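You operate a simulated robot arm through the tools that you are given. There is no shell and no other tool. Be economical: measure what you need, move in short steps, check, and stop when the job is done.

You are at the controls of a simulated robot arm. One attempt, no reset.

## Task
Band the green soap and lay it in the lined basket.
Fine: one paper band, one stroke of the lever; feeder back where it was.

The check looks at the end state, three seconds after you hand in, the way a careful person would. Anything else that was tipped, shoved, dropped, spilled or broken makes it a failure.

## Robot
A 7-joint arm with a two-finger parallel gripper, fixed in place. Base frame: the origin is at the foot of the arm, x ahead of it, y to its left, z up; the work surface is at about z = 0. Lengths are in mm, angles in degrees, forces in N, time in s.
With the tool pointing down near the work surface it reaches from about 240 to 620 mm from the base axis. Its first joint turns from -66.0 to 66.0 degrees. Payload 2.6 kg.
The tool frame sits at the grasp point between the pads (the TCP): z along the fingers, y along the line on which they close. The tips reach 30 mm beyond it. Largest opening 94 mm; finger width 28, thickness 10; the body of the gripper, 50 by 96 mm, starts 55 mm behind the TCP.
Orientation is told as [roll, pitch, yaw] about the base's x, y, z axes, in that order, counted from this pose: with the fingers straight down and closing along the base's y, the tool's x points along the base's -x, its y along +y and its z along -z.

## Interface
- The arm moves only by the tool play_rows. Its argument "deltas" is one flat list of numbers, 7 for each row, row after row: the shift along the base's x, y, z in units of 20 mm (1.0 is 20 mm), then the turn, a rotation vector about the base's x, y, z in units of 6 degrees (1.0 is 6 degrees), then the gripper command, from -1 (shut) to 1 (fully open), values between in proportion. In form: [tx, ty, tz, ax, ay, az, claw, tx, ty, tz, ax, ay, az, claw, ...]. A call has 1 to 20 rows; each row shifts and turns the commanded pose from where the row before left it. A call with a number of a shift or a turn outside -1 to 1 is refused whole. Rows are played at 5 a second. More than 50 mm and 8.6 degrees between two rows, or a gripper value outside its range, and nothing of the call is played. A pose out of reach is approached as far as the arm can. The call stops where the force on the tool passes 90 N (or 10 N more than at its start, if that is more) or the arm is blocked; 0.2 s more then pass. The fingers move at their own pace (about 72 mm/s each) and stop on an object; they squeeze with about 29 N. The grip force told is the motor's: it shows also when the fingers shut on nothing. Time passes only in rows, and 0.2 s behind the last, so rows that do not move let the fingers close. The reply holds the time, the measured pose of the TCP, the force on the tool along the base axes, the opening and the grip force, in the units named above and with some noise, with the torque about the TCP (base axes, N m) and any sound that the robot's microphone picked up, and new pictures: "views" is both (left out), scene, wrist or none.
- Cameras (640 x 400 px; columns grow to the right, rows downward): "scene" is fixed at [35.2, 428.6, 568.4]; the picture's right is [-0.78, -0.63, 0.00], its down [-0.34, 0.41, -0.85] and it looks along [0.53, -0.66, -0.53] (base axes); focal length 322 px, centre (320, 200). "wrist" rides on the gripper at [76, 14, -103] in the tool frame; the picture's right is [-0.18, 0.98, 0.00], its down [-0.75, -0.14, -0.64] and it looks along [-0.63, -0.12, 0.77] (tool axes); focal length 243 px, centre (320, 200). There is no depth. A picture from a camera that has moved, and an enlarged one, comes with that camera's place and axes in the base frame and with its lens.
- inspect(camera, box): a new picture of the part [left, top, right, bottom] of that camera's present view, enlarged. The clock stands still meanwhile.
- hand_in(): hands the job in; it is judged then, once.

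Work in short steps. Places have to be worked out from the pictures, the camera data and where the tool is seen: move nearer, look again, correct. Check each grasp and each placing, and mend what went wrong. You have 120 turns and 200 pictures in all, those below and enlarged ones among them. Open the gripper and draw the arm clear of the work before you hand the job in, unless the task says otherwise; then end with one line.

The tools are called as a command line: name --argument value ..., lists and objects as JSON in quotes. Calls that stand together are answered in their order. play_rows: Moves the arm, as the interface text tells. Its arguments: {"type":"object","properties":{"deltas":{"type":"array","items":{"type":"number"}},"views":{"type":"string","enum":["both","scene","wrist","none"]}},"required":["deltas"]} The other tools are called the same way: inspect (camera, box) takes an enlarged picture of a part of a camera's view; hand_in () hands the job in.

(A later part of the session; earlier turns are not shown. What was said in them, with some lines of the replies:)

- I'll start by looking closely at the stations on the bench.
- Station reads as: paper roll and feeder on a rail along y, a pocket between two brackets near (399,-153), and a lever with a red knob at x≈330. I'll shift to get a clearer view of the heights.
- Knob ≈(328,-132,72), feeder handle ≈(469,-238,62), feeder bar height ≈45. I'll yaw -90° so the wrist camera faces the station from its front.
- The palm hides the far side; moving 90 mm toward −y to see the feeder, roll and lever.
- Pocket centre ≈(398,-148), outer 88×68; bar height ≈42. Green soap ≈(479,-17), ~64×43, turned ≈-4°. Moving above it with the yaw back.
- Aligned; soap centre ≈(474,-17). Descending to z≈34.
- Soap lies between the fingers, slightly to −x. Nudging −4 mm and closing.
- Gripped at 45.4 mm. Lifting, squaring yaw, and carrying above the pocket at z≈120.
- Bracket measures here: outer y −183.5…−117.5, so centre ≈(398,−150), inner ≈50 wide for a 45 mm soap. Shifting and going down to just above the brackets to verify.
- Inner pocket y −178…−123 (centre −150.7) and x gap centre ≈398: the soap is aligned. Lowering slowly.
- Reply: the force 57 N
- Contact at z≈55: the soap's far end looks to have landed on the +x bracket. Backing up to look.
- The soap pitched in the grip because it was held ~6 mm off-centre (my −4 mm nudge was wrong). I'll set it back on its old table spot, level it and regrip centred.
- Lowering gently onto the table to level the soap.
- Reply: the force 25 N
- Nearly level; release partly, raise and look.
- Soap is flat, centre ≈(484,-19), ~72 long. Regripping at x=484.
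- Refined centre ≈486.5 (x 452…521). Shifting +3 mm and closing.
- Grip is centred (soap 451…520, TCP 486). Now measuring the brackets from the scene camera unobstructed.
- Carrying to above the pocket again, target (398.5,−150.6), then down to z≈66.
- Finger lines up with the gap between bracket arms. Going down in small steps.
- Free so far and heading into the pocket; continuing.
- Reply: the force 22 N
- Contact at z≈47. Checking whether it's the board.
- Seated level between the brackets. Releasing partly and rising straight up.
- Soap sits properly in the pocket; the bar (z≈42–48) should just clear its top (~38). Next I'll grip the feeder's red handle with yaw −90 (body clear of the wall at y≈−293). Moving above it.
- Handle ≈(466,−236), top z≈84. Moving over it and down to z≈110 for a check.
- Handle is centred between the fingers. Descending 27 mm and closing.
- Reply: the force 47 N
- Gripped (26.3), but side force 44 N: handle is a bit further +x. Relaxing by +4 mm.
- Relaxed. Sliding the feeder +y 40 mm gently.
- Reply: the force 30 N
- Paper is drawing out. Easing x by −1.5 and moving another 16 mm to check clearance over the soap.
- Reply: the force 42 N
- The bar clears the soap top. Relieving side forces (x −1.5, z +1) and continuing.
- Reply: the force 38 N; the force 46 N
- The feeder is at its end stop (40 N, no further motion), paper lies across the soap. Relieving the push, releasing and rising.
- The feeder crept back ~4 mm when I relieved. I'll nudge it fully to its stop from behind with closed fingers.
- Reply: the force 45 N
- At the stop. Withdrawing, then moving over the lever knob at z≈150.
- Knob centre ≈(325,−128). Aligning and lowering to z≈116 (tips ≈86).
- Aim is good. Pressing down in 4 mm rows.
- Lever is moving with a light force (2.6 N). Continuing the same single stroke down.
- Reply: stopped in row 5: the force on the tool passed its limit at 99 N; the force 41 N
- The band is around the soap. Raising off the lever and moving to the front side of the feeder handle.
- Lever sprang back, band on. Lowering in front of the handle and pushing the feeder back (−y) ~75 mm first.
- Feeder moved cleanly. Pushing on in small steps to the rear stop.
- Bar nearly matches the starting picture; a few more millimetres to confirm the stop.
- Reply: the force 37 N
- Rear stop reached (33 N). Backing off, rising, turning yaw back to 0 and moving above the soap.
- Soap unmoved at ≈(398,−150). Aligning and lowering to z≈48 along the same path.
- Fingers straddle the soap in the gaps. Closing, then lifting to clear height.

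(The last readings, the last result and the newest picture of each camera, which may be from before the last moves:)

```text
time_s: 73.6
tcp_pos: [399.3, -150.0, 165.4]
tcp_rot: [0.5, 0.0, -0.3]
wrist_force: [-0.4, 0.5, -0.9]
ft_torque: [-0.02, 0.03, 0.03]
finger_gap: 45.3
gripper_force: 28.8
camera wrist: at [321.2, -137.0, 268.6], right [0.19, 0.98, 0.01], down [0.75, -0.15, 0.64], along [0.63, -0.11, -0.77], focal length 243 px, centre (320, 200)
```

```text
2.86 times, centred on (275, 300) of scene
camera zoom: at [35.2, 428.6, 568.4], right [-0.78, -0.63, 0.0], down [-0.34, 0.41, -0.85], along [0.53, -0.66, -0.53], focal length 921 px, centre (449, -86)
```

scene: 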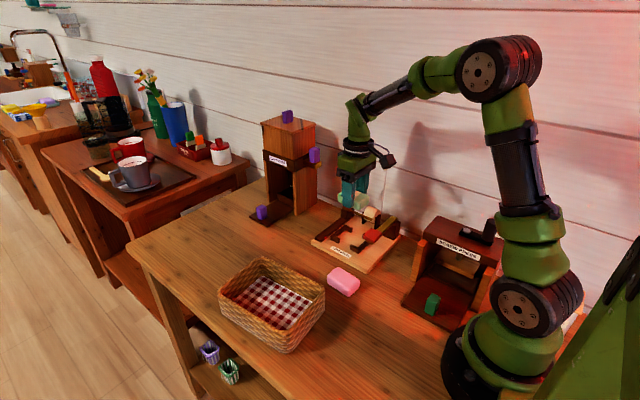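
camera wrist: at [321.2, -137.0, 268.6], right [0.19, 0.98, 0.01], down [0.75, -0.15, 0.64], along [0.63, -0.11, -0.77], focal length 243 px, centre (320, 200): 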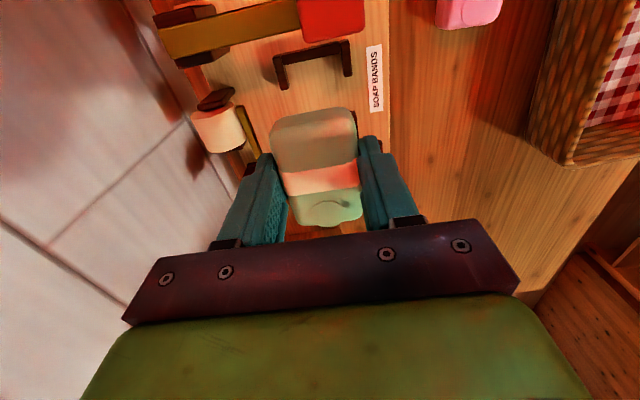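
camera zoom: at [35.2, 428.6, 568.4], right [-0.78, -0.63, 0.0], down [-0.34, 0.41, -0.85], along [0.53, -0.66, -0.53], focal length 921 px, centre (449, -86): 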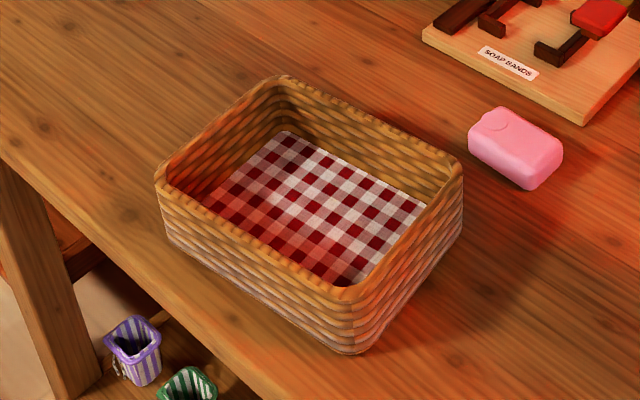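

Banded soap held. Basket centre ≈(399,131), turned ≈+6°, rim z≈62. Carrying over it at z≈165.

play_rows --deltas '[0, 1, 0, 0, 0, 0, -1, 0, 1, 0, 0, 0, 0, -1, 0, 1, 0, 0, 0, 0, -1, 0, 1, 0, 0, 0, 0, -1, 0, 1, 0, 0, 0, 0, -1, 0, 1, 0, 0, 0, 0, -1, 0, 1, 0, 0, 0, 0, -1, 0, 1, 0, 0, 0, 0.5, -1, 0, 1, 0, 0, 0, 0.5, -1, 0, 1, 0, 0, 0, 0, -1, 0, 1, 0, 0, 0, 0, -1, 0, 1, 0, 0, 0, 0, -1, 0, 1, 0, 0, 0, 0, -1, 0, 1, 0, 0, 0, 0, -1, 0, 0, 0, 0, 0, 0, -1]'

inspect --camera "scene" --box '[200, 180, 350, 370]'

```text
time_s: 76.8
tcp_pos: [399.8, 130.3, 165.3]
tcp_rot: [0.5, 0.1, 5.6]
wrist_force: [-0.9, -0.5, -0.3]
ft_torque: [-0.02, -0.01, 0.0]
finger_gap: 45.2
gripper_force: 28.6
camera wrist: at [321.4, 135.6, 267.6], right [0.09, 1.0, 0.01], down [0.77, -0.07, 0.64], along [0.64, -0.05, -0.77], focal length 243 px, centre (320, 200)
```

scene: 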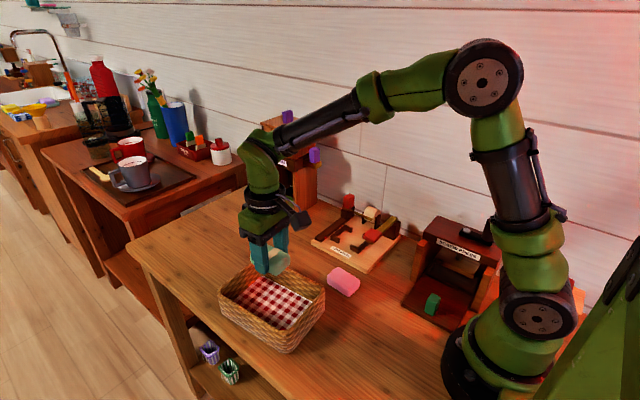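
wrist: 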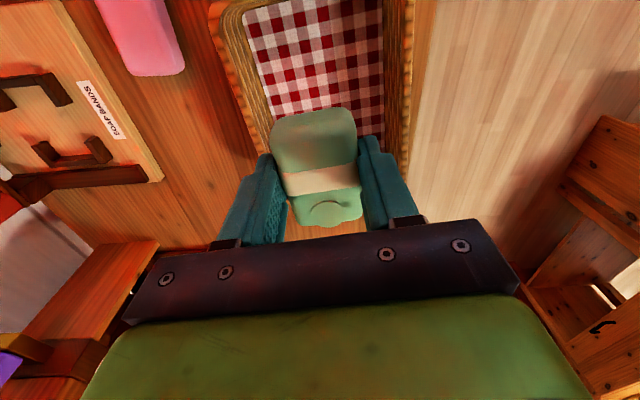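

```text
2.11 times, centred on (275, 275) of scene
camera zoom: at [35.2, 428.6, 568.4], right [-0.78, -0.63, 0.0], down [-0.34, 0.41, -0.85], along [0.54, -0.66, -0.53], focal length 679 px, centre (415, 42)
```

zoom: 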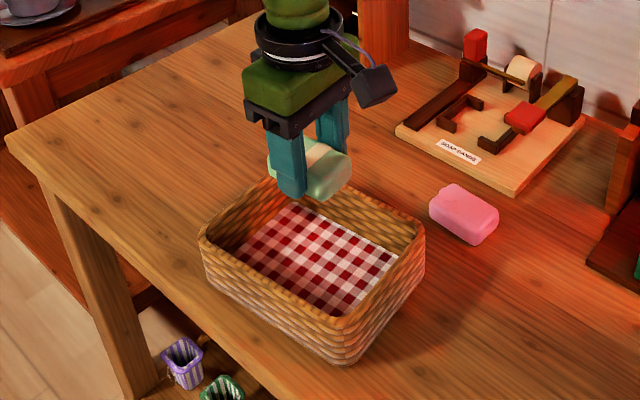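

Wrist view gives the liner centre ≈(400,135). Shifting +4 in y and lowering to z≈58.

play_rows --deltas '[0, 0.2, -1, 0, 0, 0, -1, 0, 0, -1, 0, 0, 0, -1, 0, 0, -1, 0, 0, 0, -1, 0, 0, -1, 0, 0, 0, -1, 0, 0, -1, 0, 0, 0, -1, 0, 0, -0.4, 0, 0, 0, -1, 0, 0, 0, 0, 0, 0, -1]'

inspect --camera "scene" --box '[200, 220, 350, 370]'

```text
time_s: 78.4
tcp_pos: [398.1, 133.2, 57.1]
tcp_rot: [0.5, 0.1, 5.7]
wrist_force: [0.1, -0.5, -0.8]
ft_torque: [0.01, -0.02, -0.03]
finger_gap: 45.1
gripper_force: 28.4
camera wrist: at [320.4, 139.1, 159.6], right [0.09, 1.0, 0.01], down [0.77, -0.07, 0.64], along [0.64, -0.05, -0.77], focal length 243 px, centre (320, 200)
```

scene: 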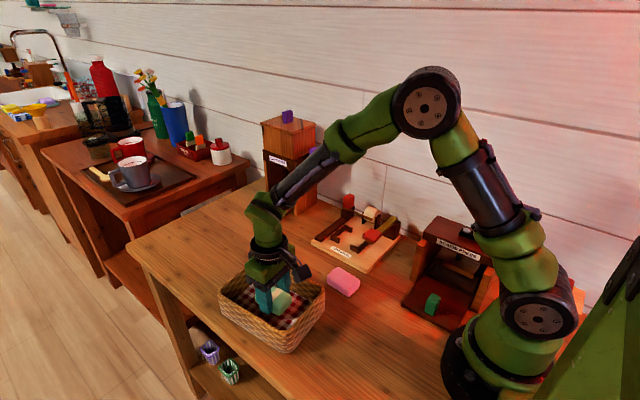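
wrist: 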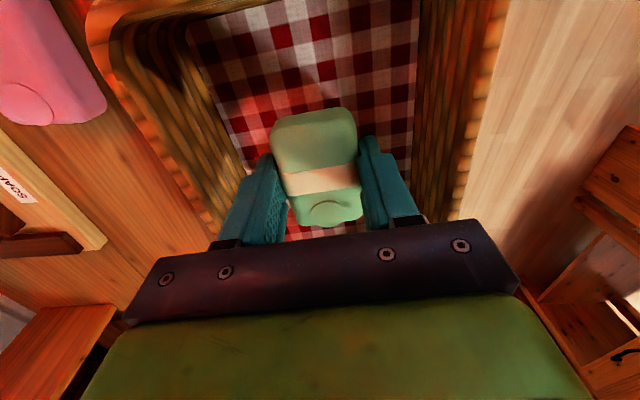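

```text
2.67 times, centred on (275, 295) of scene
camera zoom: at [35.2, 428.6, 568.4], right [-0.78, -0.63, 0.0], down [-0.34, 0.41, -0.85], along [0.53, -0.66, -0.53], focal length 860 px, centre (440, -53)
```

zoom: 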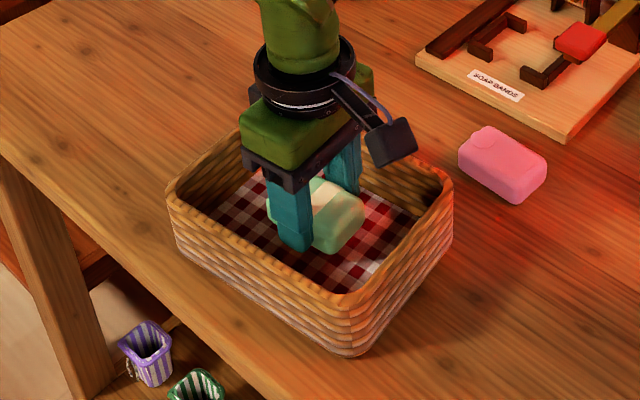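

Inside, well clear of the walls. Lowering slowly until it touches the liner.

play_rows --deltas '[0, 0, -0.3, 0, 0, 0, -1, 0, 0, -0.15, 0, 0, 0, -1, 0, 0, -0.1, 0, 0, 0, -1, 0, 0, 0, 0, 0, 0, -1]' --views "none"

```text
time_s: 79.4
tcp_pos: [399.4, 132.9, 46.2]
tcp_rot: [0.4, 0.1, 5.7]
wrist_force: [0.6, -1.0, -1.2]
ft_torque: [-0.01, -0.01, 0.0]
finger_gap: 45.2
gripper_force: 28.8
```

play_rows --deltas '[0, 0, -0.1, 0, 0, 0, -1, 0, 0, -0.1, 0, 0, 0, -1, 0, 0, 0, 0, 0, 0, -1]' --views "none"

```text
time_s: 80.2
tcp_pos: [399.9, 134.6, 42.5]
tcp_rot: [0.4, 0.0, 5.7]
wrist_force: [0.7, 0.3, 7.6]
ft_torque: [-0.15, 0.09, 0.01]
finger_gap: 45.1
gripper_force: 29.0
```

Touching the liner (7.6 N). Opening to ~62 mm and rising straight out.

play_rows --deltas '[0, 0, 0, 0, 0, 0, 0.3, 0, 0, 0, 0, 0, 0, 0.3, 0, 0, 0.3, 0, 0, 0, 0.3, 0, 0, 1, 0, 0, 0, 0.3, 0, 0, 1, 0, 0, 0, 0.3, 0, 0, 1, 0, 0, 0, 0.3, 0, 0, 1, 0, 0, 0, 0.3, 0, 0, 1, 0, 0, 0, 0.3, 0, 0, 1, 0, 0, 0, 0.3, 0, -0.5, 1, 0, 0, 0, 0.3, 0, -1, 0.5, 0, 0, 0, 0.3, 0, -1, 0, 0, 0, 0, 0.3, 0, -1, 0, 0, 0, 0, 0.3, 0, -1, 0, 0, 0, 0, 0.3, 0, -1, 0, 0, 0, 0, 0.3, 0, 0, 0, 0, 0, 0, 0.3]'

inspect --camera "scene" --box '[200, 220, 350, 370]'

inspect --camera "scene" --box '[290, 170, 420, 300]'

```text
time_s: 83.6
tcp_pos: [399.3, 22.3, 198.4]
tcp_rot: [0.5, 0.2, 5.7]
wrist_force: [-0.1, -0.3, 0.0]
ft_torque: [-0.02, -0.01, 0.01]
finger_gap: 61.1
gripper_force: 0.1
camera wrist: at [320.6, 28.4, 300.7], right [0.09, 1.0, 0.01], down [0.77, -0.07, 0.64], along [0.64, -0.05, -0.77], focal length 243 px, centre (320, 200)
```

scene: 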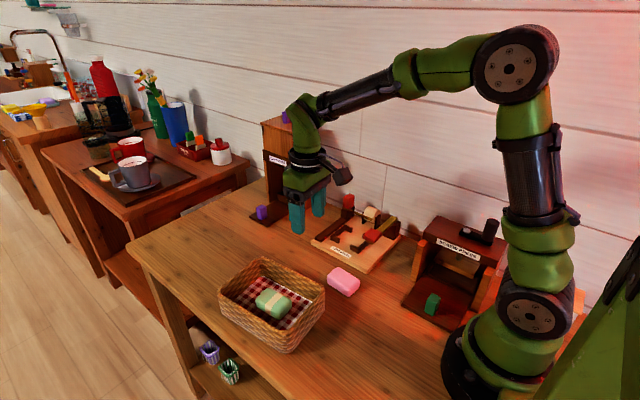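
wrist: 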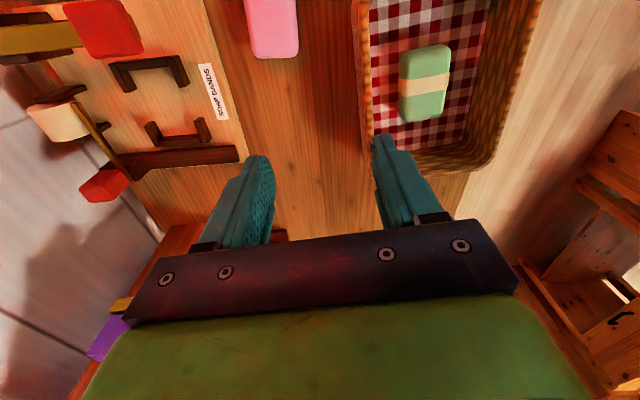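

```text
2.67 times, centred on (275, 295) of scene
camera zoom: at [35.2, 428.6, 568.4], right [-0.78, -0.63, 0.0], down [-0.34, 0.41, -0.85], along [0.53, -0.66, -0.53], focal length 860 px, centre (440, -53)
```

zoom: 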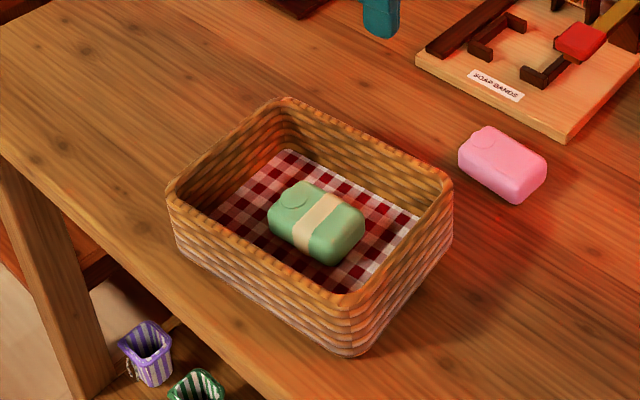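

```text
3.08 times, centred on (355, 235) of scene
camera zoom: at [35.2, 428.6, 568.4], right [-0.78, -0.63, 0.0], down [-0.34, 0.41, -0.85], along [0.53, -0.66, -0.53], focal length 992 px, centre (212, 92)
```

zoom: 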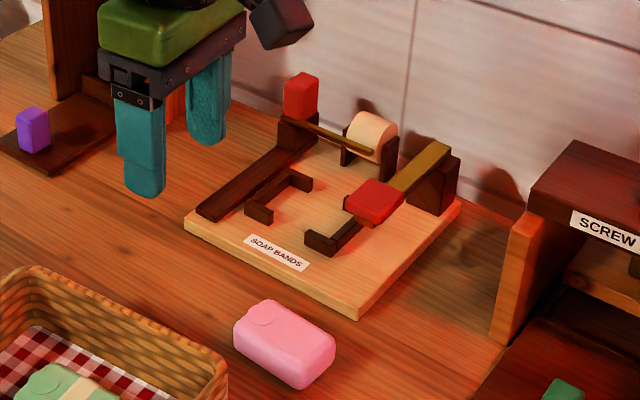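

Banded soap lies flat on the liner, and the feeder and lever match their starting picture. Opening fully and raising clear.

play_rows --deltas '[0, -0.5, 1, 0, 0, 0, 1, 0, -0.5, 1, 0, 0, 0, 1, 0, -0.5, 1, 0, 0, 0, 1, 0, -0.5, 1, 0, 0, 0, 1, 0, 0, 0, 0, 0, 0, 1]' --views "scene"

```text
time_s: 84.8
tcp_pos: [397.9, -16.6, 278.4]
tcp_rot: [0.5, 0.1, 5.7]
wrist_force: [0.3, 0.0, 0.6]
ft_torque: [0.02, -0.02, 0.0]
finger_gap: 93.8
gripper_force: 0.2
```

scene: 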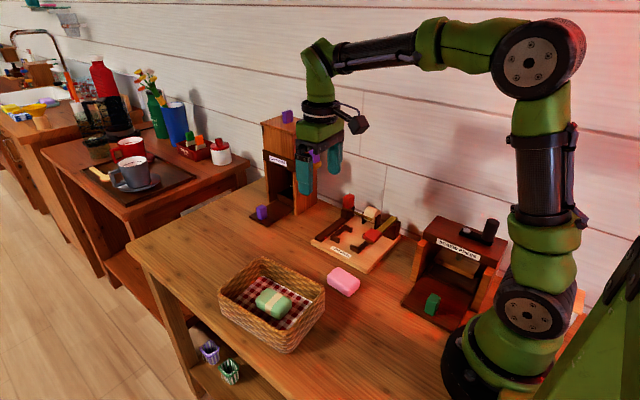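

Everything is in place and the arm is clear; handing in.

hand_in

```text
The job is handed in.
```

The green soap has one paper band from one stroke of the lever and is lying in the lined basket; the feeder is back where it was, and the job is handed in.
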